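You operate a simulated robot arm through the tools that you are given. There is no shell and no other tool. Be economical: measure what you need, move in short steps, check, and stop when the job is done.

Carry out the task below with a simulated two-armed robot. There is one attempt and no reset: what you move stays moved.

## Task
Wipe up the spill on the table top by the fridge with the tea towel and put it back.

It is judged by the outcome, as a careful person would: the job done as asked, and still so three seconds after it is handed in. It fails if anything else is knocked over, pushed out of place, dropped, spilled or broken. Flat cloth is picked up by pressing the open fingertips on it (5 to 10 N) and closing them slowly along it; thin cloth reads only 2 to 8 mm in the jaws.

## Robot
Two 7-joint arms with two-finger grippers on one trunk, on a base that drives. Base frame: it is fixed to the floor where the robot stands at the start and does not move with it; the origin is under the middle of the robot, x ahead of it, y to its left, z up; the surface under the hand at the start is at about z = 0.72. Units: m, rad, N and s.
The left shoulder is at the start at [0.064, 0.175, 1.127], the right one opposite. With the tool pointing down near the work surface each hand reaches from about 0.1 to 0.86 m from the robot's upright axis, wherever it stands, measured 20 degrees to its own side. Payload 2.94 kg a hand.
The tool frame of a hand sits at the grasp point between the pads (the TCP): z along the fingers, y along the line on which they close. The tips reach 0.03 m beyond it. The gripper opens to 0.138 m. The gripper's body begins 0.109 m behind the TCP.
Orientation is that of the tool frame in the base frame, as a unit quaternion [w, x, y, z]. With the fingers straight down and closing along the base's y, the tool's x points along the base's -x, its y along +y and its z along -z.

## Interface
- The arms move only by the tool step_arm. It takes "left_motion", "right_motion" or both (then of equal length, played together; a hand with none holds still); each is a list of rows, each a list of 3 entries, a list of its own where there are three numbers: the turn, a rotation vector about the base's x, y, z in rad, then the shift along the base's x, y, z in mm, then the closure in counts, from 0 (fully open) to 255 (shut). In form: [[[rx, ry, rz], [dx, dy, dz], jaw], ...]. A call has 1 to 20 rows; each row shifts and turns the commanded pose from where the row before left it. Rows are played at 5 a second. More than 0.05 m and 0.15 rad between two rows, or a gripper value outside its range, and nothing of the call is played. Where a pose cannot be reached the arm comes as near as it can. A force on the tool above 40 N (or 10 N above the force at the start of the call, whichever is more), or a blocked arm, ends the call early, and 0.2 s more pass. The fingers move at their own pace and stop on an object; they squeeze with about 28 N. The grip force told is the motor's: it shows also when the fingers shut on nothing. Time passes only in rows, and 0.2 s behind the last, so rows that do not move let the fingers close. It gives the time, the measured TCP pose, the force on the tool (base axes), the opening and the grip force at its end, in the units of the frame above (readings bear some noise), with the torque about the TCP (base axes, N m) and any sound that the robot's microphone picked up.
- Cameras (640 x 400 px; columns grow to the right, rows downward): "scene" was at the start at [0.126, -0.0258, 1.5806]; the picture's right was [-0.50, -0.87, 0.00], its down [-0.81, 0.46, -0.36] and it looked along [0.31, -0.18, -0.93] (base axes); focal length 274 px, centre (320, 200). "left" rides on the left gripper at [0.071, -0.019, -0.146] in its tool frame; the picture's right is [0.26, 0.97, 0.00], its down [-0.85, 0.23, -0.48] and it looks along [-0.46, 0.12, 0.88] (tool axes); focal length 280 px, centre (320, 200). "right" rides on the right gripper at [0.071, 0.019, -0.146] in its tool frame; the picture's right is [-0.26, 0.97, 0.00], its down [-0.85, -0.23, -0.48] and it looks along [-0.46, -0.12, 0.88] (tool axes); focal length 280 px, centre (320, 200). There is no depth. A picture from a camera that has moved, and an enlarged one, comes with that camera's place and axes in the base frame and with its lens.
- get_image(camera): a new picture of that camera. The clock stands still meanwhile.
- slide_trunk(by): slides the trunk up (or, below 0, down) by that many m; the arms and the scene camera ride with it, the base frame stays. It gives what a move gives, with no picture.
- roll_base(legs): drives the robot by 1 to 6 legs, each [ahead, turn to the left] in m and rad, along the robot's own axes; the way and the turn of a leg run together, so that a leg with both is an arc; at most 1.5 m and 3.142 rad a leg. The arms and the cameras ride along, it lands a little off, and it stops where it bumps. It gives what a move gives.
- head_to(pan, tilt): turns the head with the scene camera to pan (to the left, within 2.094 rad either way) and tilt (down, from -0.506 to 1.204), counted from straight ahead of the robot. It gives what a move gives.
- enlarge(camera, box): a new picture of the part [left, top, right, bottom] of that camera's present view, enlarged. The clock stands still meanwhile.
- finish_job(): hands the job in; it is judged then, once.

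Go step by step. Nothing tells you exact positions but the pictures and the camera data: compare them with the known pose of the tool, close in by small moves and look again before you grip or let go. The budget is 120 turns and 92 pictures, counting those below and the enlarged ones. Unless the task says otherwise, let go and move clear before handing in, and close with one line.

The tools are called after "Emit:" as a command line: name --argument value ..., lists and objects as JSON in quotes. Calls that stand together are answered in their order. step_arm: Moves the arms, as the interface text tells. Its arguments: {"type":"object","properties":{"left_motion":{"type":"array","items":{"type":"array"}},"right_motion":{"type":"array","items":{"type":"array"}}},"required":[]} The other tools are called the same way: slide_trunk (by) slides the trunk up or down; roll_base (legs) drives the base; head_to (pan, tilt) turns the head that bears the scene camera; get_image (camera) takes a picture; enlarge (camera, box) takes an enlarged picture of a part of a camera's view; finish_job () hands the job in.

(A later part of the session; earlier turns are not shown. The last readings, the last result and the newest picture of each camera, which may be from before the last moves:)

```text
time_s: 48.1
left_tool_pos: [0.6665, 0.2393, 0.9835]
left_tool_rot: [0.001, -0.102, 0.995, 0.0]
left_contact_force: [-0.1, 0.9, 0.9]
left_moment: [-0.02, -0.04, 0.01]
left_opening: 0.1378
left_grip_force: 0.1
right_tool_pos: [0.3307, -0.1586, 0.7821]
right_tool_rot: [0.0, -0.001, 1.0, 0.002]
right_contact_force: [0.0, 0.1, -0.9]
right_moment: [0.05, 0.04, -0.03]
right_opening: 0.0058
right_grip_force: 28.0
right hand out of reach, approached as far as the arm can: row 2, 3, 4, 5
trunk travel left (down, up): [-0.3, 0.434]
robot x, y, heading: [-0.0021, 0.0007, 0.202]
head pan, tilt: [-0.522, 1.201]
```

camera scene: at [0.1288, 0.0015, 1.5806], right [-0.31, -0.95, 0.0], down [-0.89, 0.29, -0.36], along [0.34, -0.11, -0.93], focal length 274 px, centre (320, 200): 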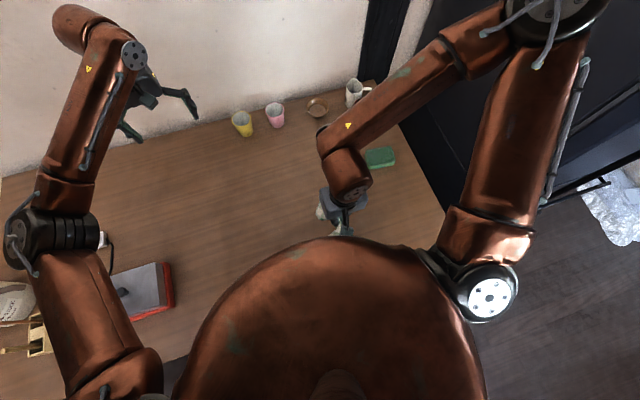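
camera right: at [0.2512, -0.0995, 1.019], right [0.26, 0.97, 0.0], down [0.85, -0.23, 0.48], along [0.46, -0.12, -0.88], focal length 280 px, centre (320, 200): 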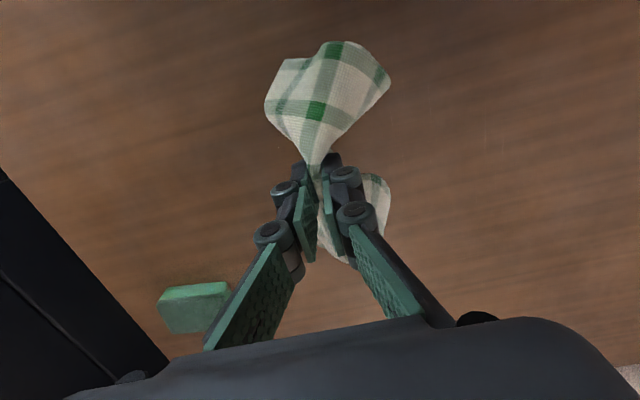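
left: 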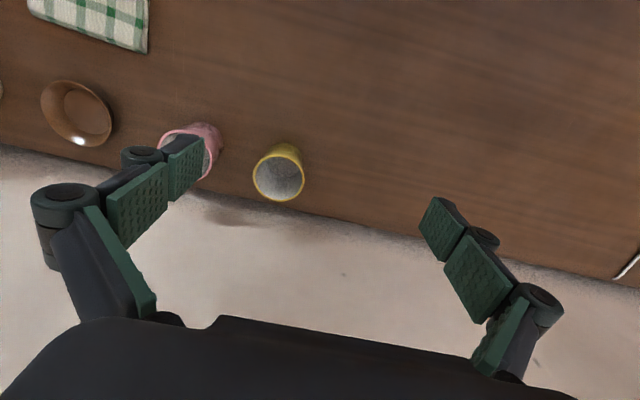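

The limit moves as I go lower. I'll raise a bit, turn the base another 0.2 rad left, and undo the yaw.

Emit:
step_arm --right_motion '[[[0, 0, 0], [0, 0, 30], 255], [[0, 0, -0.1], [0, 0, 30], 255], [[0, 0, -0.1], [-10, -10, 10], 255], [[0, 0, 0], [0, 0, 0], 255]]'

Emit:
roll_base --legs '[[0, 0.2]]'

Emit:
get_image --camera "scene"

```text
time_s: 49.1
left_tool_pos: [0.6679, 0.2382, 0.9822]
left_tool_rot: [-0.002, -0.102, 0.995, 0.0]
left_contact_force: [0.1, 1.1, -0.2]
left_moment: [-0.02, -0.01, -0.01]
left_opening: 0.138
left_grip_force: 0.1
right_tool_pos: [0.3199, -0.1682, 0.8526]
right_tool_rot: [0.0, 0.101, 0.995, 0.0]
right_contact_force: [-0.3, -0.2, -0.6]
right_moment: [0.01, 0.01, -0.01]
right_opening: 0.0056
right_grip_force: 28.0
trunk travel left (down, up): [-0.3, 0.434]
robot x, y, heading: [-0.0005, 0.0012, 0.201]
head pan, tilt: [-0.522, 1.201]
```

```text
time_s: 50.3
left_tool_pos: [0.6068, 0.3674, 0.984]
left_tool_rot: [-0.001, -0.2, 0.98, 0.0]
left_contact_force: [0.7, 0.1, -0.2]
left_moment: [-0.07, -0.07, -0.01]
left_opening: 0.1384
left_grip_force: 0.0
right_tool_pos: [0.3454, -0.1018, 0.8519]
right_tool_rot: [0.0, 0.0, 1.0, -0.001]
right_contact_force: [-0.1, -0.1, 0.1]
right_moment: [0.0, 0.01, -0.02]
right_opening: 0.0057
right_grip_force: 28.7
trunk travel left (down, up): [-0.3, 0.434]
robot x, y, heading: [0.0005, 0.0005, 0.399]
head pan, tilt: [-0.522, 1.201]
```

```text
64 pictures are left
camera scene: at [0.1267, 0.0266, 1.5806], right [-0.12, -0.99, 0.0], down [-0.93, 0.11, -0.36], along [0.36, -0.04, -0.93], focal length 274 px, centre (320, 200)
```

scene: 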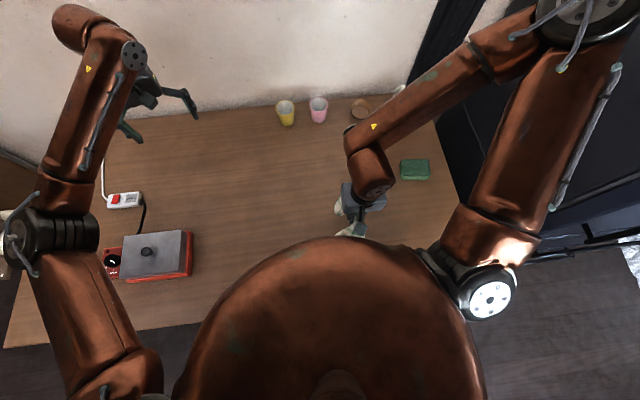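

Emit:
step_arm --right_motion '[[[0, 0, 0], [-10, -15, -15], 255], [[0, 0, 0], [-8, -15, -20], 255], [[0, 0, 0], [0, 0, -25], 255], [[0, 0, 0], [0, 0, -20], 255], [[0, 0, 0], [0, 0, -8], 255], [[0, 0, 0], [0, 0, -5], 255], [[0, 0, 0], [0, 0, -2], 255], [[0, 0, 0], [0, 0, 0], 255]]'

Emit:
get_image --camera "right"

```text
time_s: 52.1
left_tool_pos: [0.6089, 0.3651, 0.9823]
left_tool_rot: [-0.001, -0.2, 0.98, 0.0]
left_contact_force: [-0.5, 0.9, 0.8]
left_moment: [0.05, 0.03, 0.0]
left_opening: 0.1381
left_grip_force: 0.1
right_tool_pos: [0.335, -0.1213, 0.7693]
right_tool_rot: [0.0, 0.0, 1.0, 0.0]
right_contact_force: [-0.7, -0.2, 0.3]
right_moment: [0.0, -0.03, 0.02]
right_opening: 0.0057
right_grip_force: 28.1
right hand out of reach, approached as far as the arm can: row 2
trunk travel left (down, up): [-0.3, 0.434]
robot x, y, heading: [0.0021, 0.0032, 0.399]
head pan, tilt: [-0.522, 1.201]
```

```text
63 pictures are left
camera right: at [0.2645, -0.1023, 0.9173], right [0.26, 0.96, 0.0], down [0.85, -0.23, 0.48], along [0.46, -0.12, -0.88], focal length 280 px, centre (320, 200)
```

right: 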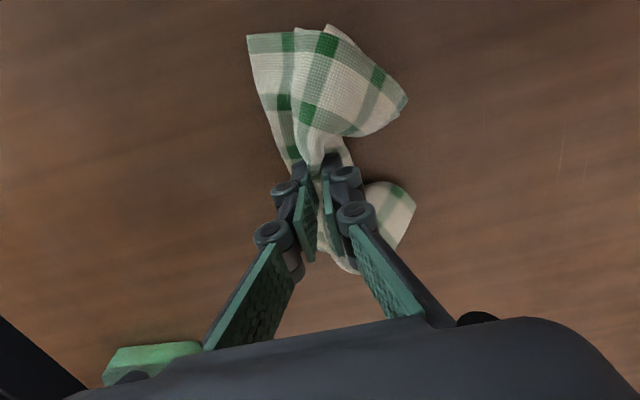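

I'll go down the rest of the way to contact.

Emit:
step_arm --right_motion '[[[0, 0, 0], [0, 0, -6], 255], [[0, 0, 0], [0, 0, -4], 255], [[0, 0, 0], [0, 0, -2], 255], [[0, 0, 0], [0, 0, -1], 255], [[0, 0, 0], [0, 0, 0], 255]]'

```text
time_s: 53.3
left_tool_pos: [0.6083, 0.3657, 0.9825]
left_tool_rot: [0.0, -0.201, 0.98, 0.0]
left_contact_force: [-0.2, -0.1, -0.3]
left_moment: [0.01, 0.0, 0.01]
left_opening: 0.1381
left_grip_force: 0.1
right_tool_pos: [0.3367, -0.1247, 0.7616]
right_tool_rot: [-0.001, 0.0, 1.0, 0.0]
right_contact_force: [-0.7, 0.0, 0.9]
right_moment: [0.0, 0.01, -0.02]
right_opening: 0.0057
right_grip_force: 28.2
right hand out of reach, approached as far as the arm can: row 2
trunk travel left (down, up): [-0.3, 0.434]
robot x, y, heading: [-0.0005, -0.0016, 0.396]
head pan, tilt: [-0.522, 1.201]
```

Emit:
step_arm --right_motion '[[[0, 0, 0], [-5, -10, 0], 255], [[0, 0, 0], [-5, -10, -3], 255], [[0, 0, 0], [0, -10, -3], 255], [[0, 0, 0], [0, 0, -2], 255], [[0, 0, 0], [0, 0, 0], 255]]'

```text
time_s: 54.5
left_tool_pos: [0.6072, 0.3667, 0.9837]
left_tool_rot: [0.0, -0.2, 0.98, 0.0]
left_contact_force: [-0.3, 0.7, 0.4]
left_moment: [-0.02, 0.0, -0.02]
left_opening: 0.1382
left_grip_force: 0.1
right_tool_pos: [0.3257, -0.1527, 0.7532]
right_tool_rot: [0.001, 0.0, 1.0, 0.001]
right_contact_force: [1.2, 5.0, 24.0]
right_moment: [0.32, -0.01, 0.0]
right_opening: 0.0067
right_grip_force: 27.8
trunk travel left (down, up): [-0.3, 0.434]
robot x, y, heading: [-0.0009, 0.0017, 0.401]
head pan, tilt: [-0.522, 1.201]
```

Pressing reads 24 N, so I'll ease off 1.5 mm and scrub within the reachable area, looking afterwards.

Emit:
step_arm --right_motion '[[[0, 0, 0], [0, 0, 1.5], 255], [[0, 0, 0], [0, 12, 0], 255], [[0, 0, 0], [0, 12, 0], 255], [[0, 0, 0], [0, -15, 0], 255], [[0, 0, 0], [0, -15, 0], 255], [[0, 0, 0], [0, -15, 0], 255], [[0, 0, 0], [-14, 0, 0], 255], [[0, 0, 0], [0, 15, 0], 255], [[0, 0, 0], [0, 15, 0], 255], [[0, 0, 0], [0, 15, 0], 255], [[0, 0, 0], [0, 12, 0], 255], [[0, 0, 0], [0, 12, 0], 255], [[0, 0, 0], [-14, 0, 0], 255], [[0, 0, 0], [0, -15, 0], 255], [[0, 0, 0], [0, -15, 0], 255], [[0, 0, 0], [0, -15, 0], 255], [[0, 0, 0], [0, -15, 0], 255]]'

Emit:
get_image --camera "right"

```text
time_s: 58.1
left_tool_pos: [0.6078, 0.3647, 0.9842]
left_tool_rot: [0.0, -0.2, 0.98, -0.001]
left_contact_force: [0.6, -0.1, 0.5]
left_moment: [-0.01, -0.03, 0.02]
left_opening: 0.1379
left_grip_force: 0.1
right_tool_pos: [0.3308, -0.1816, 0.7686]
right_tool_rot: [-0.001, 0.0, 1.0, 0.001]
right_contact_force: [0.3, 0.5, -0.7]
right_moment: [0.02, 0.0, -0.01]
right_opening: 0.0058
right_grip_force: 28.5
right hand out of reach, approached as far as the arm can: row 3, 7, 10, 11, 12, 13, 15, 16
trunk travel left (down, up): [-0.3, 0.434]
robot x, y, heading: [0.0008, 0.0027, 0.4]
head pan, tilt: [-0.522, 1.201]
```

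```text
62 pictures are left
camera right: at [0.2602, -0.1622, 0.9157], right [0.26, 0.96, 0.0], down [0.85, -0.23, 0.47], along [0.46, -0.12, -0.88], focal length 280 px, centre (320, 200)
```

right: 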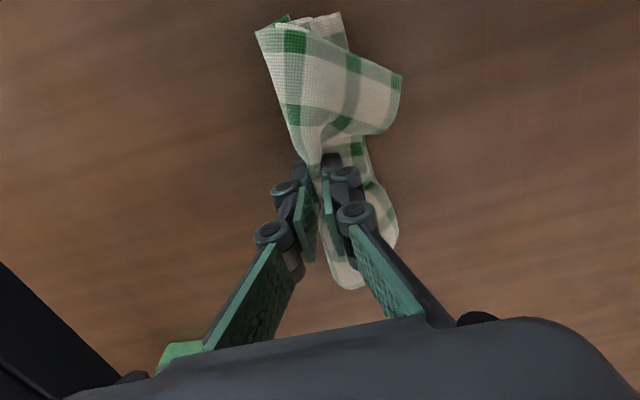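

The posture limit keeps lifting the hand off. I'll raise the trunk to give the arm a less folded posture and try from there.

Emit:
slide_trunk --by 0.18

Emit:
step_arm --right_motion '[[[0, 0, 0], [5, 0, -30], 255], [[0, 0, 0], [5, 5, -30], 255], [[0, 0, 0], [0, 10, -30], 255], [[0, 0, 0], [0, 10, -30], 255], [[0, 0, 0], [0, 10, -20], 255], [[0, 0, 0], [0, 0, -20], 255], [[0, 0, 0], [0, 0, 0], 255]]'

Emit:
get_image --camera "scene"

```text
time_s: 60.1
left_tool_pos: [0.6074, 0.3661, 1.1627]
left_tool_rot: [0.0, -0.2, 0.98, 0.0]
left_contact_force: [0.8, -0.1, -0.1]
left_moment: [0.02, 0.02, 0.01]
left_opening: 0.1379
left_grip_force: 0.0
right_tool_pos: [0.3288, -0.1809, 0.9487]
right_tool_rot: [0.0, 0.001, 1.0, 0.0]
right_contact_force: [0.7, 0.9, -0.3]
right_moment: [0.01, 0.0, 0.02]
right_opening: 0.0055
right_grip_force: 27.7
trunk travel left (down, up): [-0.48, 0.254]
robot x, y, heading: [0.0026, -0.0025, 0.403]
head pan, tilt: [-0.522, 1.201]
```

```text
time_s: 61.7
left_tool_pos: [0.6078, 0.3678, 1.1633]
left_tool_rot: [0.001, -0.2, 0.98, 0.0]
left_contact_force: [0.5, -0.7, -0.3]
left_moment: [-0.04, -0.02, 0.02]
left_opening: 0.1381
left_grip_force: 0.0
right_tool_pos: [0.359, -0.203, 0.9041]
right_tool_rot: [0.0, -0.001, 1.0, 0.0]
right_contact_force: [0.8, -0.2, -1.4]
right_moment: [-0.04, -0.01, -0.01]
right_opening: 0.0056
right_grip_force: 27.9
right hand out of reach, approached as far as the arm can: row 1, 2, 3, 4, 5, 6
trunk travel left (down, up): [-0.48, 0.254]
robot x, y, heading: [0.0019, -0.0001, 0.401]
head pan, tilt: [-0.522, 1.201]
```

```text
61 pictures are left
camera scene: at [0.0567, -0.0036, 1.7616], right [-0.12, -0.99, 0.0], down [-0.93, 0.11, -0.36], along [0.36, -0.04, -0.93], focal length 274 px, centre (320, 200)
```

scene: 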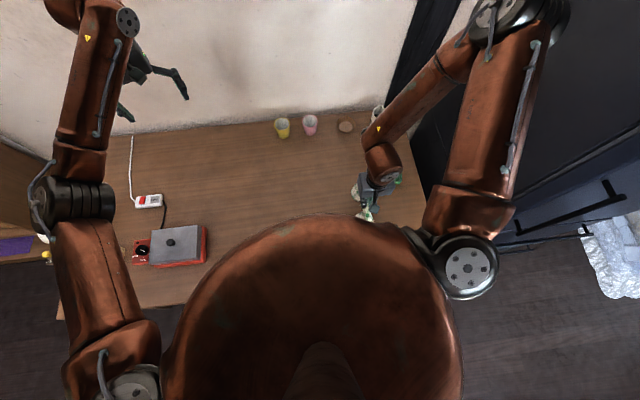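

The elbow has swung up and the arm is locked in a poor posture. I'll turn back to heading 0 and check the floor behind so I can back off and rearrange the arm in free space.

Emit:
roll_base --legs '[[0, -0.4]]'

Emit:
head_to --pan 2.09 --tilt 0.7

Emit:
get_image --camera "scene"

Emit:
head_to --pan -2.09 --tilt 0.7

Emit:
get_image --camera "scene"

Emit:
head_to --pan -0.522 --tilt 0.9

Emit:
get_image --camera "scene"

```text
time_s: 63.3
left_tool_pos: [0.7017, 0.0991, 1.1618]
left_tool_rot: [0.0, 0.0, 1.0, 0.0]
left_contact_force: [0.0, -1.0, 0.6]
left_moment: [0.02, -0.02, 0.0]
left_opening: 0.1381
left_grip_force: 0.0
right_tool_pos: [0.2509, -0.3261, 0.9046]
right_tool_rot: [0.0, 0.201, 0.98, 0.0]
right_contact_force: [0.5, -0.6, -0.1]
right_moment: [-0.02, -0.01, 0.02]
right_opening: 0.0054
right_grip_force: 28.1
trunk travel left (down, up): [-0.48, 0.254]
robot x, y, heading: [0.0008, -0.0017, 0.002]
head pan, tilt: [-0.522, 1.201]
```

```text
time_s: 65.6
left_tool_pos: [0.7013, 0.098, 1.1631]
left_tool_rot: [0.0, 0.0, 1.0, 0.0]
left_contact_force: [-0.1, 0.0, -0.3]
left_moment: [-0.03, 0.0, -0.02]
left_opening: 0.1381
left_grip_force: 0.1
right_tool_pos: [0.2505, -0.3266, 0.9061]
right_tool_rot: [0.001, 0.2, 0.98, 0.0]
right_contact_force: [-0.5, -0.4, -0.5]
right_moment: [0.01, 0.03, 0.01]
right_opening: 0.0057
right_grip_force: 27.6
trunk travel left (down, up): [-0.48, 0.254]
robot x, y, heading: [-0.0016, 0.0023, -0.004]
head pan, tilt: [2.089, 0.7]
```

```text
60 pictures are left
camera scene: at [-0.0406, 0.0767, 1.7976], right [0.87, 0.49, 0.0], down [0.32, -0.56, -0.77], along [-0.38, 0.67, -0.64], focal length 274 px, centre (320, 200)
```

scene: 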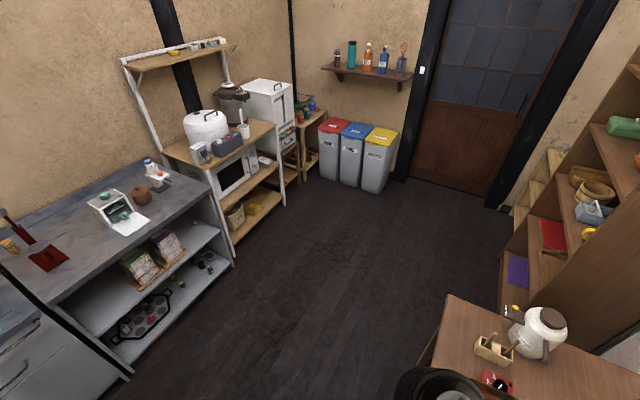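

```text
time_s: 69.0
left_tool_pos: [0.7019, 0.0981, 1.1628]
left_tool_rot: [0.0, 0.0, 1.0, 0.0]
left_contact_force: [-0.3, -0.6, 0.2]
left_moment: [-0.01, -0.01, 0.0]
left_opening: 0.1381
left_grip_force: 0.1
right_tool_pos: [0.2508, -0.3271, 0.9047]
right_tool_rot: [0.0, 0.2, 0.98, 0.001]
right_contact_force: [0.1, 0.2, 0.3]
right_moment: [0.02, 0.02, 0.0]
right_opening: 0.0056
right_grip_force: 28.0
trunk travel left (down, up): [-0.48, 0.254]
robot x, y, heading: [-0.0002, -0.0047, -0.005]
head pan, tilt: [-2.089, 0.7]
```

```text
59 pictures are left
camera scene: at [-0.041, -0.0709, 1.7976], right [-0.87, 0.5, 0.0], down [0.32, 0.56, -0.76], along [-0.38, -0.66, -0.64], focal length 274 px, centre (320, 200)
```

scene: 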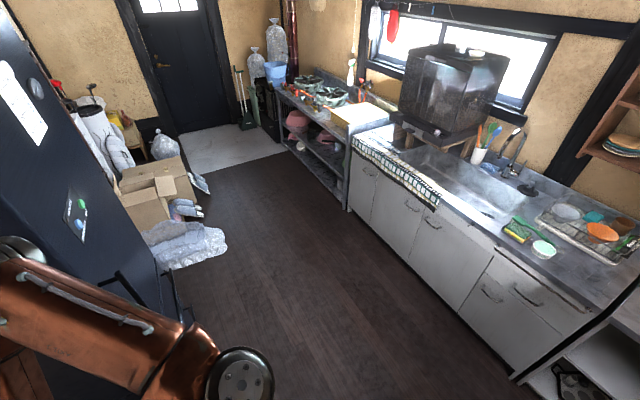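

```text
time_s: 70.7
left_tool_pos: [0.7024, 0.0977, 1.1615]
left_tool_rot: [0.0, 0.0, 1.0, 0.0]
left_contact_force: [0.2, -0.4, -0.7]
left_moment: [0.02, 0.0, -0.03]
left_opening: 0.1379
left_grip_force: 0.0
right_tool_pos: [0.2529, -0.327, 0.9044]
right_tool_rot: [0.0, 0.2, 0.98, 0.001]
right_contact_force: [0.5, -0.8, -0.9]
right_moment: [0.03, 0.01, 0.04]
right_opening: 0.0058
right_grip_force: 28.3
trunk travel left (down, up): [-0.48, 0.254]
robot x, y, heading: [-0.001, -0.0028, 0.002]
head pan, tilt: [-0.522, 0.901]
```

```text
58 pictures are left
camera scene: at [0.0666, -0.035, 1.7814], right [-0.5, -0.87, 0.0], down [-0.68, 0.39, -0.62], along [0.54, -0.31, -0.78], focal length 274 px, centre (320, 200)
```

scene: 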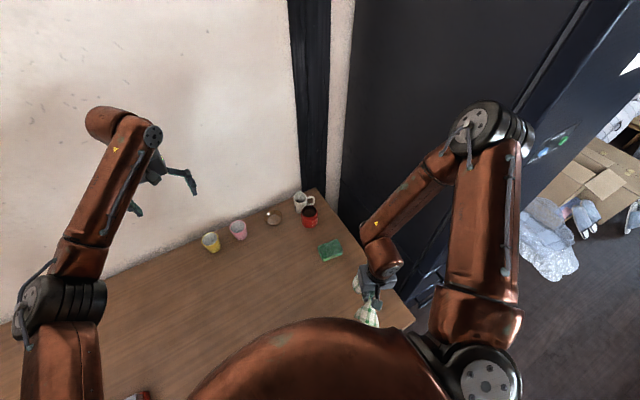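

The floor behind is clear to about x = −1.3, and the fridge hems in the elbow here. I'll back straight off 0.3 m, lower the trunk again, and look.

Emit:
roll_base --legs '[[-0.3, 0]]'

Emit:
get_image --camera "scene"

```text
time_s: 72.7
left_tool_pos: [0.3993, 0.1005, 1.1636]
left_tool_rot: [0.0, -0.001, 1.0, 0.001]
left_contact_force: [0.2, 0.0, 0.1]
left_moment: [-0.01, -0.02, 0.05]
left_opening: 0.1379
left_grip_force: 0.1
right_tool_pos: [-0.0504, -0.325, 0.9047]
right_tool_rot: [0.0, 0.199, 0.98, 0.0]
right_contact_force: [-0.1, 0.3, -0.3]
right_moment: [-0.01, -0.01, 0.0]
right_opening: 0.0057
right_grip_force: 28.1
trunk travel left (down, up): [-0.48, 0.254]
robot x, y, heading: [-0.3045, -0.0021, 0.003]
head pan, tilt: [-0.522, 0.901]
```

```text
57 pictures are left
camera scene: at [-0.2356, -0.0346, 1.7814], right [-0.5, -0.87, 0.0], down [-0.68, 0.39, -0.62], along [0.54, -0.31, -0.78], focal length 274 px, centre (320, 200)
```

scene: 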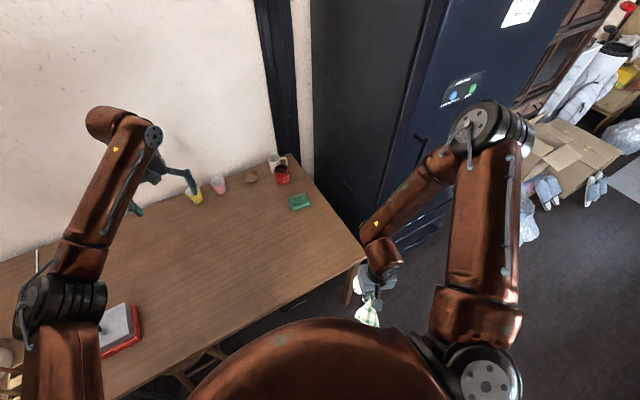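

The spill area is now in clear view of the head camera, so I'll zoom in on it.

Emit:
enlarge --camera "scene" --box '[224, 226, 324, 286]'

```text
6.40 times, centred on (274, 256) of scene
camera zoom: at [-0.2356, -0.0346, 1.7814], right [-0.5, -0.87, 0.0], down [-0.68, 0.39, -0.62], along [0.54, -0.31, -0.78], focal length 1753 px, centre (614, -158)
```

zoom: 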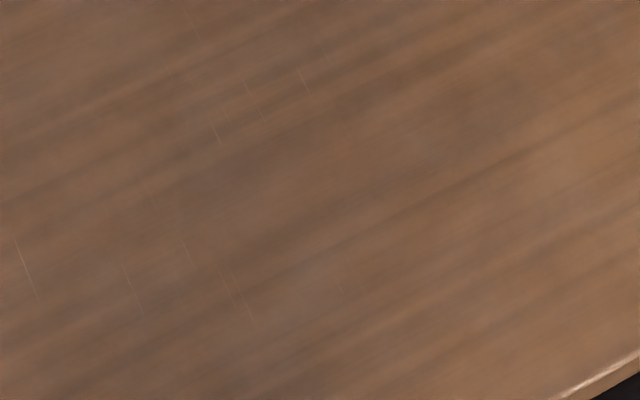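

The area looks clean from here (those streaks are scratches in the wood). Now I'll work on the arm posture in free space: raise the hand and undo the yaw, swing it outwards, then lower the trunk.

Emit:
step_arm --right_motion '[[[0, 0, 0.1], [0, -20, 30], 255], [[0, 0, 0.1], [0, -30, 30], 255], [[0, 0, 0.1], [0, -30, 30], 255], [[0, 0, 0.1], [0, -30, 30], 255], [[0, 0, 0], [0, -30, 30], 255], [[0, 0, 0], [0, -30, 20], 255], [[0, 0, 0], [0, 0, 0], 255]]'

Emit:
slide_trunk --by -0.18

Emit:
get_image --camera "scene"

```text
time_s: 74.3
left_tool_pos: [0.4009, 0.1023, 1.163]
left_tool_rot: [-0.001, -0.002, 1.0, -0.001]
left_contact_force: [1.0, 0.1, -0.1]
left_moment: [-0.06, 0.07, -0.01]
left_opening: 0.1379
left_grip_force: 0.1
right_tool_pos: [-0.0687, -0.4991, 1.0644]
right_tool_rot: [-0.03, 0.008, 1.0, 0.0]
right_contact_force: [8.0, 2.8, 5.1]
right_moment: [-0.21, 0.65, -0.02]
right_opening: 0.0056
right_grip_force: 28.2
trunk travel left (down, up): [-0.48, 0.254]
robot x, y, heading: [-0.303, 0.0042, -0.003]
head pan, tilt: [-0.522, 0.901]
```

```text
time_s: 76.3
left_tool_pos: [0.4006, 0.1018, 0.9844]
left_tool_rot: [0.0, -0.001, 1.0, 0.0]
left_contact_force: [0.1, 0.2, -0.3]
left_moment: [0.02, -0.05, -0.01]
left_opening: 0.138
left_grip_force: 0.0
right_tool_pos: [-0.0488, -0.4965, 0.8939]
right_tool_rot: [-0.004, 0.001, 1.0, 0.0]
right_contact_force: [1.3, 0.6, 0.3]
right_moment: [0.01, -0.01, -0.06]
right_opening: 0.0056
right_grip_force: 27.8
trunk travel left (down, up): [-0.3, 0.434]
robot x, y, heading: [-0.3007, 0.0032, -0.001]
head pan, tilt: [-0.522, 0.901]
```

```text
55 pictures are left
camera scene: at [-0.16, -0.0345, 1.6007], right [-0.5, -0.87, 0.0], down [-0.68, 0.39, -0.62], along [0.54, -0.31, -0.78], focal length 274 px, centre (320, 200)
```

scene: 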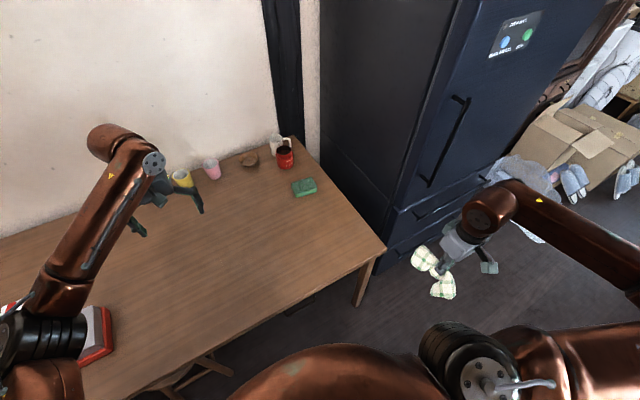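

The elbow is now out to the side as at the start. I'll repeat the original approach line relative to the robot, which brings the hand over the spill.

Emit:
step_arm --right_motion '[[[0, 0, 0], [15, 20, 20], 255], [[0, 0, 0], [20, 25, 20], 255], [[0, 0, 0], [20, 25, 20], 255], [[0, 0, 0], [20, 25, 20], 255], [[0, 0, 0], [20, 25, 20], 255], [[0, 0, 0], [32, 23, 0], 255], [[0, 0, 0], [32, 23, 0], 255], [[0, 0, 0], [32, 23, 0], 255], [[0, 0, 0], [32, 23, 0], 255], [[0, 0, 0], [32, 23, 0], 255], [[0, 0, 0], [32, 23, 0], 255], [[0, 0, 0], [32, 23, 0], 255], [[0, 0, 0], [32, 23, 0], 255], [[0, 0, 0], [0, 0, 0], 255]]'

Emit:
get_image --camera "scene"

Emit:
get_image --camera "right"

```text
time_s: 79.3
left_tool_pos: [0.4007, 0.1014, 0.9834]
left_tool_rot: [0.0, 0.0, 1.0, 0.001]
left_contact_force: [-0.5, -0.2, 0.2]
left_moment: [0.01, 0.0, 0.01]
left_opening: 0.138
left_grip_force: 0.2
right_tool_pos: [0.3028, -0.1928, 0.9929]
right_tool_rot: [-0.003, 0.001, 1.0, 0.0]
right_contact_force: [-0.6, 0.3, -0.4]
right_moment: [0.01, -0.01, -0.04]
right_opening: 0.0059
right_grip_force: 28.0
trunk travel left (down, up): [-0.3, 0.434]
robot x, y, heading: [-0.3006, 0.0017, 0.001]
head pan, tilt: [-0.522, 0.901]
```

```text
54 pictures are left
camera scene: at [-0.1594, -0.0353, 1.6005], right [-0.5, -0.87, 0.0], down [-0.68, 0.39, -0.62], along [0.54, -0.31, -0.78], focal length 274 px, centre (320, 200)
```

scene: 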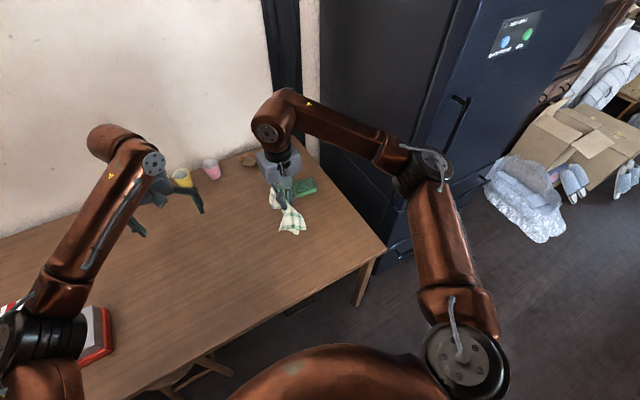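

```text
53 pictures are left
camera right: at [0.2332, -0.173, 1.1408], right [0.26, 0.96, 0.0], down [0.85, -0.23, 0.47], along [0.45, -0.13, -0.88], focal length 280 px, centre (320, 200)
```

right: 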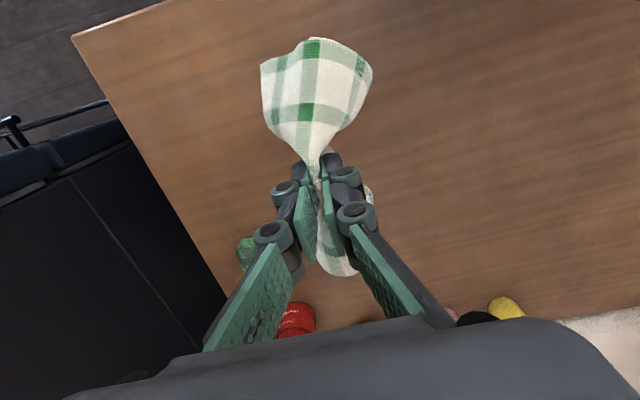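

The good posture is restored. I'll check the patch close up around pixel (364, 113).

Emit:
enlarge --camera "right" --box '[340, 40, 500, 180]'

```text
2.86 times, centred on (420, 110) of right
camera zoom: at [0.2332, -0.173, 1.1408], right [0.26, 0.96, 0.0], down [0.85, -0.23, 0.47], along [0.45, -0.13, -0.88], focal length 801 px, centre (34, 457)
```

zoom: 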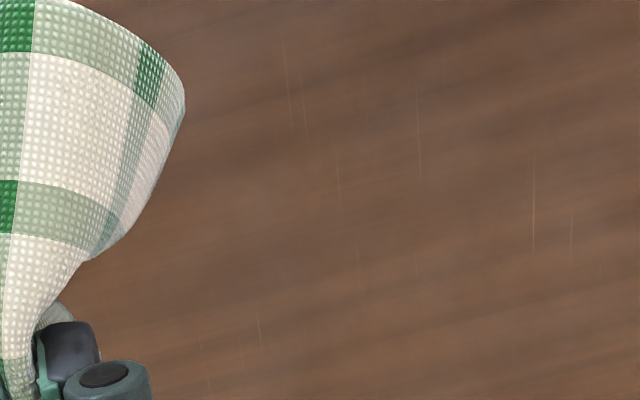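

The visible half looks clean. I'll do one more firm wipe in this good posture to make sure of all of it.

Emit:
step_arm --right_motion '[[[0, 0, 0], [12, 30, -25], 255], [[0, 0, 0], [12, 30, -25], 255], [[0, 0, 0], [0, 0, -40], 255], [[0, 0, 0], [0, 0, -40], 255], [[0, 0, 0], [0, 0, -40], 255], [[0, 0, 0], [0, 0, -35], 255], [[0, 0, 0], [0, 0, -20], 255], [[0, 0, 0], [0, 0, -8], 255], [[0, 0, 0], [0, 0, -3], 255], [[0, 0, 0], [0, 0, 0], 255]]'

```text
time_s: 81.5
left_tool_pos: [0.4, 0.0999, 0.9829]
left_tool_rot: [0.0, 0.0, 1.0, 0.0]
left_contact_force: [1.0, -0.3, 0.5]
left_moment: [-0.01, 0.0, 0.02]
left_opening: 0.1379
left_grip_force: 0.0
right_tool_pos: [0.327, -0.1321, 0.7573]
right_tool_rot: [-0.004, 0.001, 1.0, 0.0]
right_contact_force: [0.0, -0.1, 6.2]
right_moment: [0.08, 0.01, -0.03]
right_opening: 0.0056
right_grip_force: 27.9
trunk travel left (down, up): [-0.3, 0.434]
robot x, y, heading: [-0.306, -0.0011, 0.002]
head pan, tilt: [-0.522, 0.901]
```

Emit:
step_arm --right_motion '[[[0, 0, 0], [0, 15, -0.5], 255], [[0, 0, 0], [0, 15, 0], 255], [[0, 0, 0], [0, 10, 0], 255], [[0, 0, 0], [10, -15, -0.5], 255], [[0, 0, 0], [10, -15, 0], 255], [[0, 0, 0], [0, -15, 0], 255], [[0, 0, 0], [0, -15, 0], 255], [[0, 0, 0], [0, -15, 0], 255], [[0, 0, 0], [-12, 0, -0.5], 255], [[0, 0, 0], [-12, 0, 0], 255], [[0, 0, 0], [0, 15, 0], 255], [[0, 0, 0], [0, 15, 0], 255], [[0, 0, 0], [0, 15, 0], 255], [[0, 0, 0], [0, 15, 0], 255], [[0, 0, 0], [0, 15, 0], 255], [[0, 0, 0], [0, 0, 0], 255]]'

Emit:
step_arm --right_motion '[[[0, 0, 0], [-12, 0, -0.5], 255], [[0, 0, 0], [-12, -12, 0], 255], [[0, 0, 0], [0, -15, 0], 255], [[0, 0, 0], [0, -15, 0], 255], [[0, 0, 0], [0, -15, 0], 255], [[0, 0, 0], [0, -15, 0], 255], [[0, 0, 0], [12, 12, 0], 255], [[0, 0, 0], [12, 12, 0], 255], [[0, 0, 0], [12, 12, 0], 255], [[0, 0, 0], [-12, 12, 0], 255], [[0, 0, 0], [0, 0, 30], 255], [[0, 0, 0], [0, -20, 40], 255], [[0, 0, 0], [0, -40, 10], 255], [[0, 0, 0], [0, -40, 0], 255], [[0, 0, 0], [0, 0, 0], 255]]'

Emit:
get_image --camera "right"

Emit:
get_image --camera "scene"

```text
time_s: 84.9
left_tool_pos: [0.3996, 0.1007, 0.9819]
left_tool_rot: [0.0, -0.001, 1.0, 0.0]
left_contact_force: [0.3, -0.6, 1.3]
left_moment: [0.0, 0.0, 0.0]
left_opening: 0.138
left_grip_force: 0.0
right_tool_pos: [0.3234, -0.092, 0.7567]
right_tool_rot: [-0.005, 0.0, 1.0, 0.001]
right_contact_force: [0.3, 0.0, 0.2]
right_moment: [0.0, -0.02, -0.03]
right_opening: 0.0058
right_grip_force: 27.5
trunk travel left (down, up): [-0.3, 0.434]
robot x, y, heading: [-0.2993, 0.0019, -0.004]
head pan, tilt: [-0.522, 0.901]
```

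```text
time_s: 88.1
left_tool_pos: [0.3997, 0.1012, 0.9833]
left_tool_rot: [-0.002, -0.001, 1.0, 0.001]
left_contact_force: [0.8, -0.5, 0.0]
left_moment: [-0.02, 0.02, 0.01]
left_opening: 0.1378
left_grip_force: 0.1
right_tool_pos: [0.3225, -0.216, 0.8347]
right_tool_rot: [-0.004, 0.001, 1.0, 0.0]
right_contact_force: [0.3, 0.3, -0.2]
right_moment: [-0.03, -0.03, -0.04]
right_opening: 0.0058
right_grip_force: 28.1
trunk travel left (down, up): [-0.3, 0.434]
robot x, y, heading: [-0.2993, 0.004, 0.002]
head pan, tilt: [-0.522, 0.901]
```

```text
51 pictures are left
camera right: at [0.2542, -0.1959, 0.9823], right [0.26, 0.96, 0.0], down [0.85, -0.23, 0.47], along [0.45, -0.13, -0.88], focal length 280 px, centre (320, 200)
```

right: 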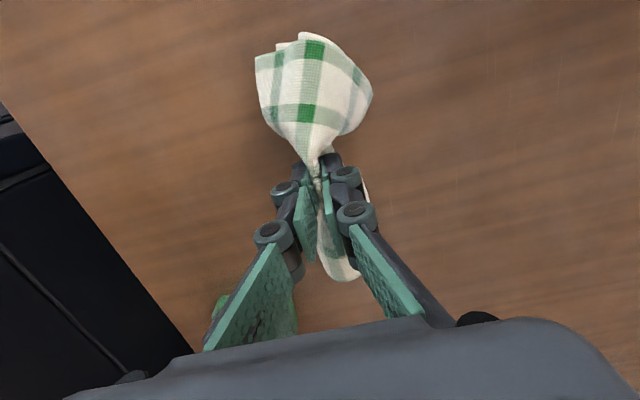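

```text
50 pictures are left
camera scene: at [-0.1586, -0.0335, 1.6004], right [-0.5, -0.87, 0.0], down [-0.68, 0.39, -0.62], along [0.54, -0.31, -0.78], focal length 274 px, centre (320, 200)
```

scene: 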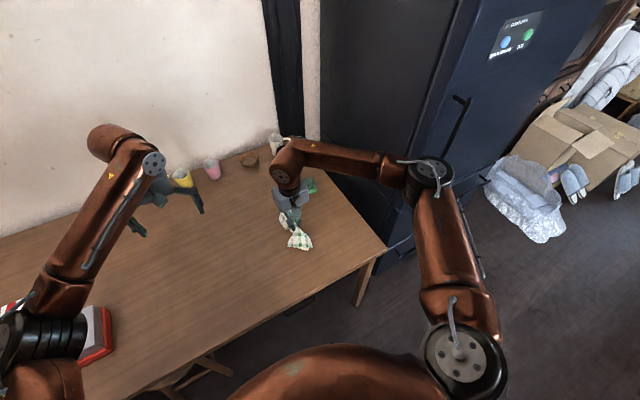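

Emit:
enlarge --camera "right" --box '[345, 40, 525, 200]'

Emit:
enlarge --camera "scene" --box '[236, 220, 316, 280]'

```text
2.50 times, centred on (435, 120) of right
camera zoom: at [0.2542, -0.1959, 0.9823], right [0.26, 0.96, 0.0], down [0.85, -0.23, 0.47], along [0.45, -0.13, -0.88], focal length 701 px, centre (32, 400)
```

zoom: 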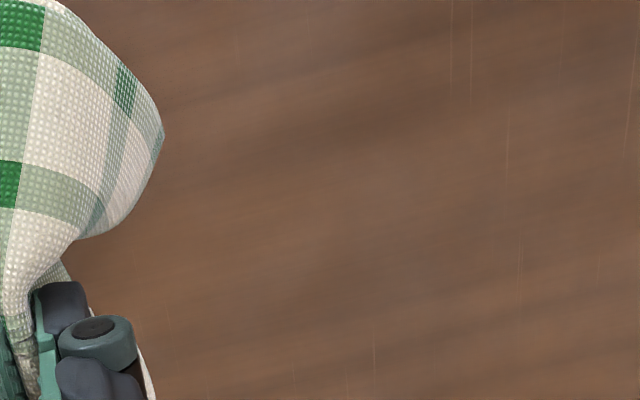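

```text
6.67 times, centred on (276, 250) of scene
camera zoom: at [-0.1586, -0.0335, 1.6004], right [-0.5, -0.87, 0.0], down [-0.68, 0.39, -0.62], along [0.54, -0.31, -0.78], focal length 1826 px, centre (613, -133)
```

zoom: 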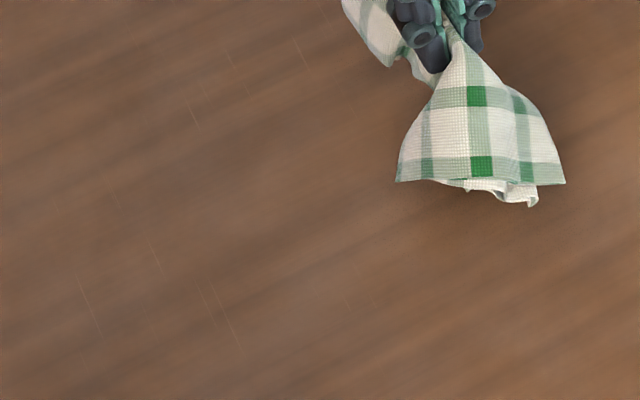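

The table is clean. I'll raise the hand and drive 0.3 m ahead again, which puts the towel nearly above its old place.

Emit:
step_arm --right_motion '[[[0, 0, 0], [0, 8, 35], 255], [[0, 0, 0], [0, 8, 35], 255], [[0, 0, 0], [0, 8, 35], 255], [[0, 0, 0], [0, 0, 0], 255]]'

Emit:
roll_base --legs '[[0.29, 0]]'

Emit:
get_image --camera "scene"

Emit:
get_image --camera "right"

```text
time_s: 89.1
left_tool_pos: [0.4004, 0.0993, 0.9809]
left_tool_rot: [-0.001, 0.0, 1.0, 0.001]
left_contact_force: [1.0, -0.5, 1.0]
left_moment: [0.0, 0.01, -0.03]
left_opening: 0.1379
left_grip_force: 0.1
right_tool_pos: [0.3239, -0.1942, 0.9399]
right_tool_rot: [-0.004, 0.001, 1.0, 0.0]
right_contact_force: [0.7, -0.3, -0.6]
right_moment: [-0.06, 0.02, -0.03]
right_opening: 0.0058
right_grip_force: 28.5
trunk travel left (down, up): [-0.3, 0.434]
robot x, y, heading: [-0.2997, 0.0026, -0.001]
head pan, tilt: [-0.522, 0.901]
```

```text
time_s: 91.5
left_tool_pos: [0.6125, 0.1164, 1.03]
left_tool_rot: [0.045, -0.064, 0.996, -0.043]
left_contact_force: [-0.6, 1.1, -1.2]
left_moment: [-0.08, -0.1, -0.05]
left_opening: 0.1381
left_grip_force: 0.0
right_tool_pos: [0.5218, -0.205, 0.9946]
right_tool_rot: [0.052, 0.034, 0.998, 0.001]
right_contact_force: [-2.0, 0.7, -0.2]
right_moment: [-0.16, -0.22, 0.01]
right_opening: 0.0056
right_grip_force: 27.8
trunk travel left (down, up): [-0.3, 0.434]
robot x, y, heading: [-0.0104, 0.0033, -0.002]
head pan, tilt: [-0.522, 0.901]
stopped in leg 1: the robot was blocked; the commanded pose is now the measured one
```

```text
47 pictures are left
camera scene: at [0.1164, -0.0308, 1.6021], right [-0.5, -0.87, 0.0], down [-0.67, 0.39, -0.63], along [0.55, -0.31, -0.78], focal length 274 px, centre (320, 200)
```

scene: 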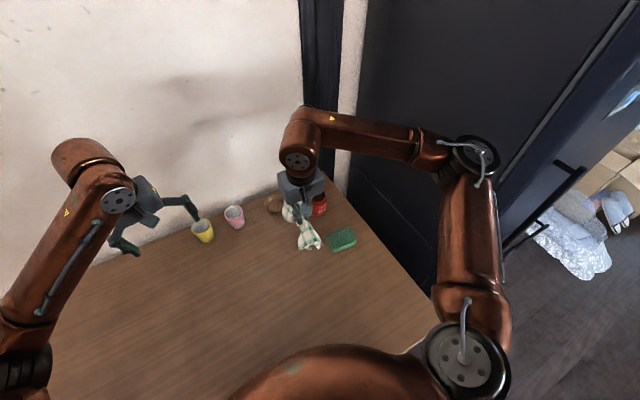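

```text
46 pictures are left
camera right: at [0.4373, -0.1811, 1.1322], right [0.33, 0.94, 0.03], down [0.78, -0.29, 0.56], along [0.54, -0.16, -0.83], focal length 280 px, centre (320, 200)
```

right: 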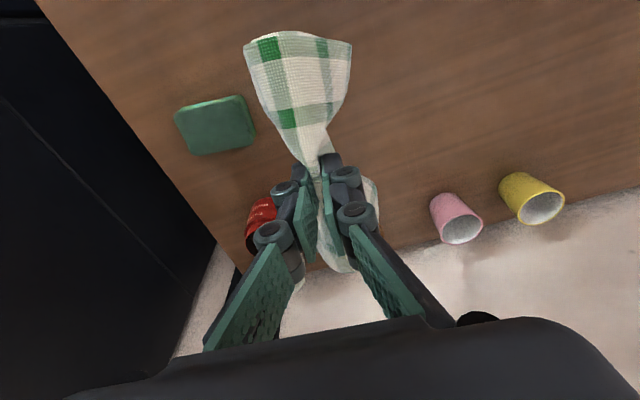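

The drive reports blocked at its very end and both hands lag with a slight tilt, though nothing on the table looks disturbed. I'll let it settle and read again.

Emit:
step_arm --right_motion '[[[0, 0, 0], [0, 0, 0], 255], [[0, 0, 0], [0, 0, 0], 255]]'

Emit:
enlarge --camera "scene" --box '[160, 150, 400, 300]'

```text
time_s: 92.1
left_tool_pos: [0.6609, 0.1109, 1.0063]
left_tool_rot: [0.023, -0.066, 0.997, -0.045]
left_contact_force: [-2.3, -1.0, 0.0]
left_moment: [-0.01, -0.21, 0.03]
left_opening: 0.1382
left_grip_force: 0.1
right_tool_pos: [0.5675, -0.2066, 0.9728]
right_tool_rot: [0.028, 0.035, 0.999, 0.001]
right_contact_force: [-1.6, -0.9, -0.1]
right_moment: [-0.02, -0.18, -0.05]
right_opening: 0.0057
right_grip_force: 27.6
trunk travel left (down, up): [-0.3, 0.434]
robot x, y, heading: [-0.0102, 0.0039, 0.0]
head pan, tilt: [-0.522, 0.901]
```

```text
2.67 times, centred on (280, 225) of scene
camera zoom: at [0.2048, -0.0332, 1.5999], right [-0.5, -0.87, 0.02], down [-0.71, 0.39, -0.59], along [0.5, -0.31, -0.81], focal length 730 px, centre (427, 133)
```

zoom: 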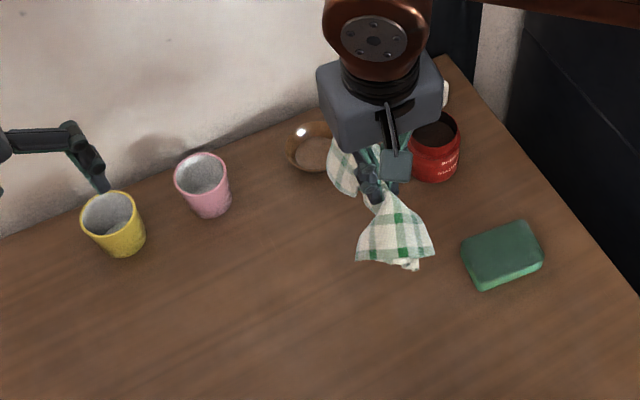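

The body is still swaying, so I'll wait for it to settle.

Emit:
step_arm --right_motion '[[[0, 0, 0], [0, 0, 0], 255], [[0, 0, 0], [0, 0, 0], 255], [[0, 0, 0], [0, 0, 0], 255], [[0, 0, 0], [0, 0, 0], 255], [[0, 0, 0], [0, 0, 0], 255], [[0, 0, 0], [0, 0, 0], 255], [[0, 0, 0], [0, 0, 0], 255], [[0, 0, 0], [0, 0, 0], 255]]'

Emit:
get_image --camera "scene"

```text
time_s: 92.4
left_tool_pos: [0.6238, 0.1116, 1.0273]
left_tool_rot: [0.038, -0.093, 0.993, -0.069]
left_contact_force: [1.2, 0.7, -1.0]
left_moment: [-0.13, 0.08, -0.03]
left_opening: 0.138
left_grip_force: 0.1
right_tool_pos: [0.5227, -0.2123, 0.9944]
right_tool_rot: [0.054, 0.048, 0.997, -0.001]
right_contact_force: [0.9, -1.1, -0.8]
right_moment: [0.05, 0.05, -0.01]
right_opening: 0.0055
right_grip_force: 27.7
trunk travel left (down, up): [-0.3, 0.434]
robot x, y, heading: [-0.0089, 0.0017, 0.003]
head pan, tilt: [-0.522, 0.901]
stopped in row 1 (left hand): the arm was blocked; the commanded pose is now the measured one
```

```text
44 pictures are left
camera scene: at [0.2104, -0.0322, 1.5999], right [-0.5, -0.87, 0.02], down [-0.71, 0.39, -0.59], along [0.5, -0.31, -0.81], focal length 274 px, centre (320, 200)
```

scene: 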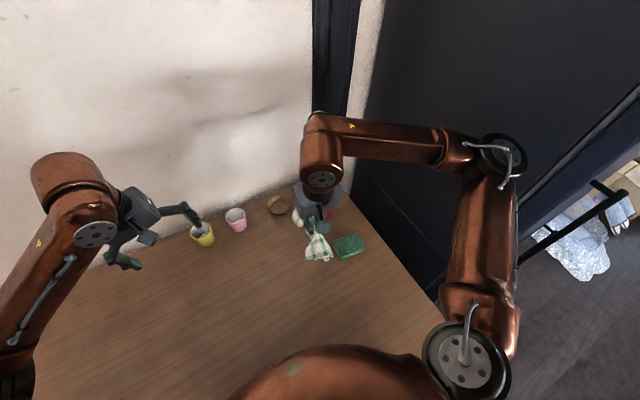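

The left arm seems to be against the wall and the body is rocking. I'll draw the left hand back from the wall and let things settle.

Emit:
step_arm --left_motion '[[[0, 0, 0], [-15, 0, 5], 0], [[0, 0, 0], [-15, 0, 5], 0], [[0, 0, 0], [-15, 0, 5], 0], [[0, 0, 0], [-15, 0, 0], 0], [[0, 0, 0], [0, 0, 0], 0], [[0, 0, 0], [0, 0, 0], 0], [[0, 0, 0], [0, 0, 0], 0]]'

Emit:
get_image --camera "scene"

```text
time_s: 92.7
left_tool_pos: [0.5477, 0.117, 1.0545]
left_tool_rot: [0.073, -0.086, 0.992, -0.06]
left_contact_force: [2.0, -0.1, -2.2]
left_moment: [-0.03, 0.21, -0.05]
left_opening: 0.1379
left_grip_force: 0.1
right_tool_pos: [0.4541, -0.2135, 1.014]
right_tool_rot: [0.088, 0.045, 0.995, -0.001]
right_contact_force: [0.8, 0.7, -0.7]
right_moment: [-0.03, 0.16, 0.0]
right_opening: 0.0055
right_grip_force: 28.2
trunk travel left (down, up): [-0.3, 0.434]
robot x, y, heading: [-0.0095, 0.002, 0.0]
head pan, tilt: [-0.522, 0.901]
stopped in row 1 (left hand): the arm was blocked; the commanded pose is now the measured one
```

```text
43 pictures are left
camera scene: at [0.159, -0.0324, 1.6006], right [-0.5, -0.87, 0.01], down [-0.69, 0.39, -0.61], along [0.53, -0.31, -0.79], focal length 274 px, centre (320, 200)
```

scene: 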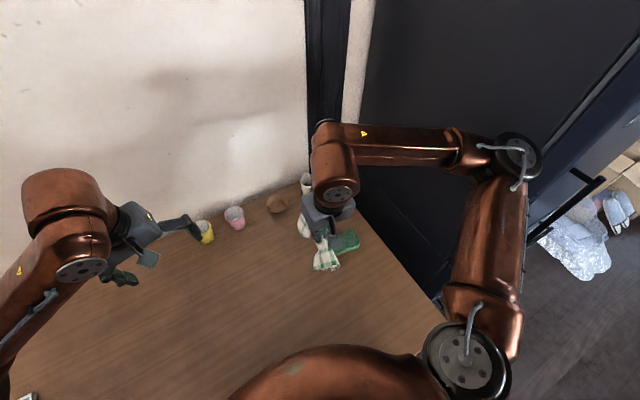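

The body is rocking from the abrupt stop. I'll let time pass with head moves instead of arm moves.

Emit:
head_to --pan 0.3 --tilt 0.9

Emit:
head_to --pan -0.522 --tilt 0.9

Emit:
get_image --camera "scene"

```text
time_s: 93.9
left_tool_pos: [0.5558, 0.1188, 1.0569]
left_tool_rot: [0.069, -0.086, 0.993, -0.053]
left_contact_force: [-0.5, -0.3, 1.4]
left_moment: [0.0, 0.0, -0.03]
left_opening: 0.138
left_grip_force: 0.0
right_tool_pos: [0.4628, -0.2121, 1.0161]
right_tool_rot: [0.085, 0.043, 0.995, 0.001]
right_contact_force: [-1.4, 0.1, -0.2]
right_moment: [-0.02, -0.03, 0.01]
right_opening: 0.0056
right_grip_force: 28.0
trunk travel left (down, up): [-0.3, 0.434]
robot x, y, heading: [-0.0142, -0.0014, 0.009]
head pan, tilt: [0.3, 0.901]
```

```text
time_s: 95.0
left_tool_pos: [0.5659, 0.1185, 1.0495]
left_tool_rot: [0.062, -0.087, 0.993, -0.052]
left_contact_force: [0.1, 0.2, -0.2]
left_moment: [-0.01, -0.05, 0.01]
left_opening: 0.138
left_grip_force: 0.1
right_tool_pos: [0.4733, -0.2118, 1.0097]
right_tool_rot: [0.078, 0.044, 0.996, 0.001]
right_contact_force: [-0.4, 0.4, 0.4]
right_moment: [-0.01, -0.02, 0.04]
right_opening: 0.0056
right_grip_force: 28.5
trunk travel left (down, up): [-0.3, 0.434]
robot x, y, heading: [-0.0047, 0.0015, 0.002]
head pan, tilt: [-0.522, 0.901]
```

```text
42 pictures are left
camera scene: at [0.131, -0.0332, 1.6009], right [-0.5, -0.87, 0.0], down [-0.68, 0.39, -0.62], along [0.54, -0.31, -0.78], focal length 274 px, centre (320, 200)
```

scene: 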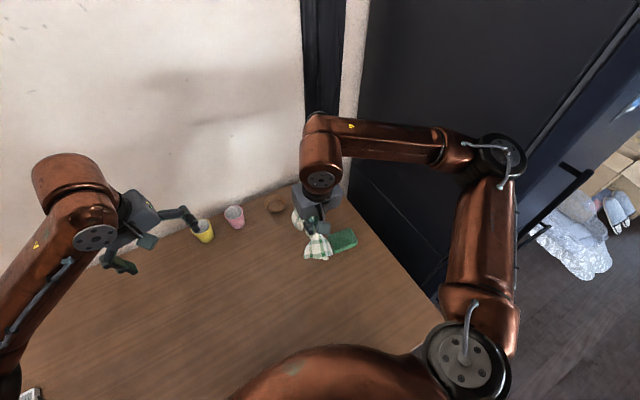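

It's settled. Now I'll straighten the right hand and bring it above the towel's old place.

Emit:
step_arm --right_motion '[[[0, 0.05, 0.03], [10, 4, 0], 255], [[0, 0.05, 0.03], [15, 5, 0], 255], [[0, 0.056, 0.028], [20, 5, -10], 255], [[0, 0, 0], [20, 5, -10], 255], [[0, 0, 0], [20, 0, -15], 255], [[0, 0, 0], [20, 0, -20], 255], [[0, 0, 0], [20, 0, -20], 255], [[0, 0, 0], [7, 0, -20], 255], [[0, 0, 0], [0, 0, 0], 255], [[0, 0, 0], [0, 0, 0], 255]]'

Emit:
get_image --camera "right"

Emit:
get_image --camera "scene"

```text
time_s: 97.2
left_tool_pos: [0.5673, 0.1194, 1.0479]
left_tool_rot: [0.062, -0.087, 0.993, -0.051]
left_contact_force: [0.4, -0.5, -0.4]
left_moment: [0.01, -0.01, -0.02]
left_opening: 0.138
left_grip_force: 0.1
right_tool_pos: [0.6065, -0.1925, 0.9133]
right_tool_rot: [0.0, 0.0, 1.0, 0.0]
right_contact_force: [0.0, -0.7, -0.3]
right_moment: [0.0, -0.04, 0.0]
right_opening: 0.0057
right_grip_force: 28.2
trunk travel left (down, up): [-0.3, 0.434]
robot x, y, heading: [-0.0097, 0.001, 0.001]
head pan, tilt: [-0.522, 0.901]
```

```text
41 pictures are left
camera right: at [0.5367, -0.1729, 1.0601], right [0.26, 0.96, 0.0], down [0.85, -0.23, 0.48], along [0.46, -0.12, -0.88], focal length 280 px, centre (320, 200)
```

right: 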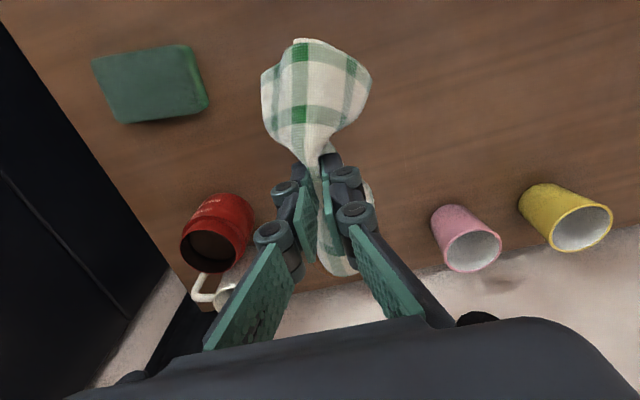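

```text
40 pictures are left
camera scene: at [0.1341, -0.0334, 1.6004], right [-0.5, -0.87, 0.0], down [-0.68, 0.39, -0.62], along [0.54, -0.31, -0.78], focal length 274 px, centre (320, 200)
```

scene: 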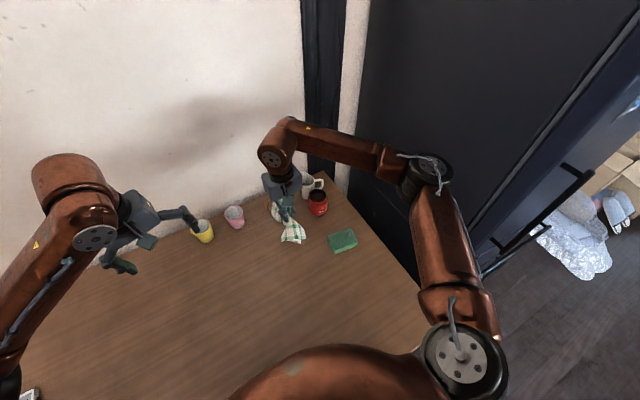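

All is in place. I'll lower the towel gently onto its spot.

Emit:
step_arm --right_motion '[[[0, 0, 0], [0, 0, -30], 255], [[0, 0, 0], [0, 0, -30], 255], [[0, 0, 0], [0, 0, -30], 255], [[0, 0, 0], [0, 0, -25], 255], [[0, 0, 0], [0, 0, -20], 255], [[0, 0, 0], [0, 0, -15], 255], [[0, 0, 0], [0, 0, -4], 255], [[0, 0, 0], [0, 0, 0], 255]]'

Emit:
get_image --camera "right"

```text
time_s: 99.0
left_tool_pos: [0.5672, 0.1199, 1.0484]
left_tool_rot: [0.062, -0.087, 0.993, -0.051]
left_contact_force: [0.3, -0.7, -0.3]
left_moment: [-0.01, 0.0, -0.02]
left_opening: 0.1379
left_grip_force: 0.0
right_tool_pos: [0.6061, -0.1923, 0.7589]
right_tool_rot: [0.0, 0.0, 1.0, 0.001]
right_contact_force: [0.6, -1.1, 0.4]
right_moment: [-0.01, -0.01, 0.01]
right_opening: 0.0055
right_grip_force: 28.3
trunk travel left (down, up): [-0.3, 0.434]
robot x, y, heading: [-0.006, -0.0032, 0.003]
head pan, tilt: [-0.522, 0.901]
```

```text
39 pictures are left
camera right: at [0.5367, -0.1733, 0.9064], right [0.26, 0.96, 0.0], down [0.85, -0.23, 0.48], along [0.46, -0.12, -0.88], focal length 280 px, centre (320, 200)
```

right: 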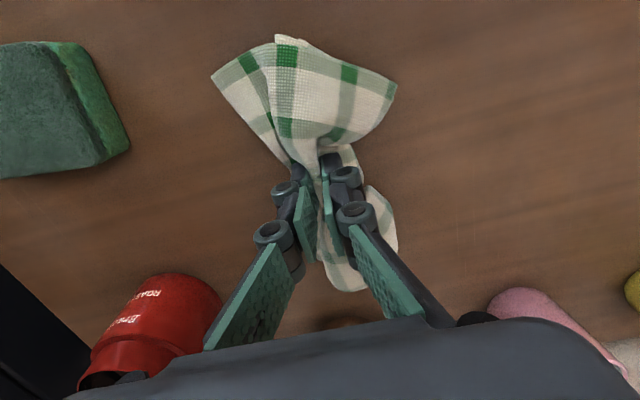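

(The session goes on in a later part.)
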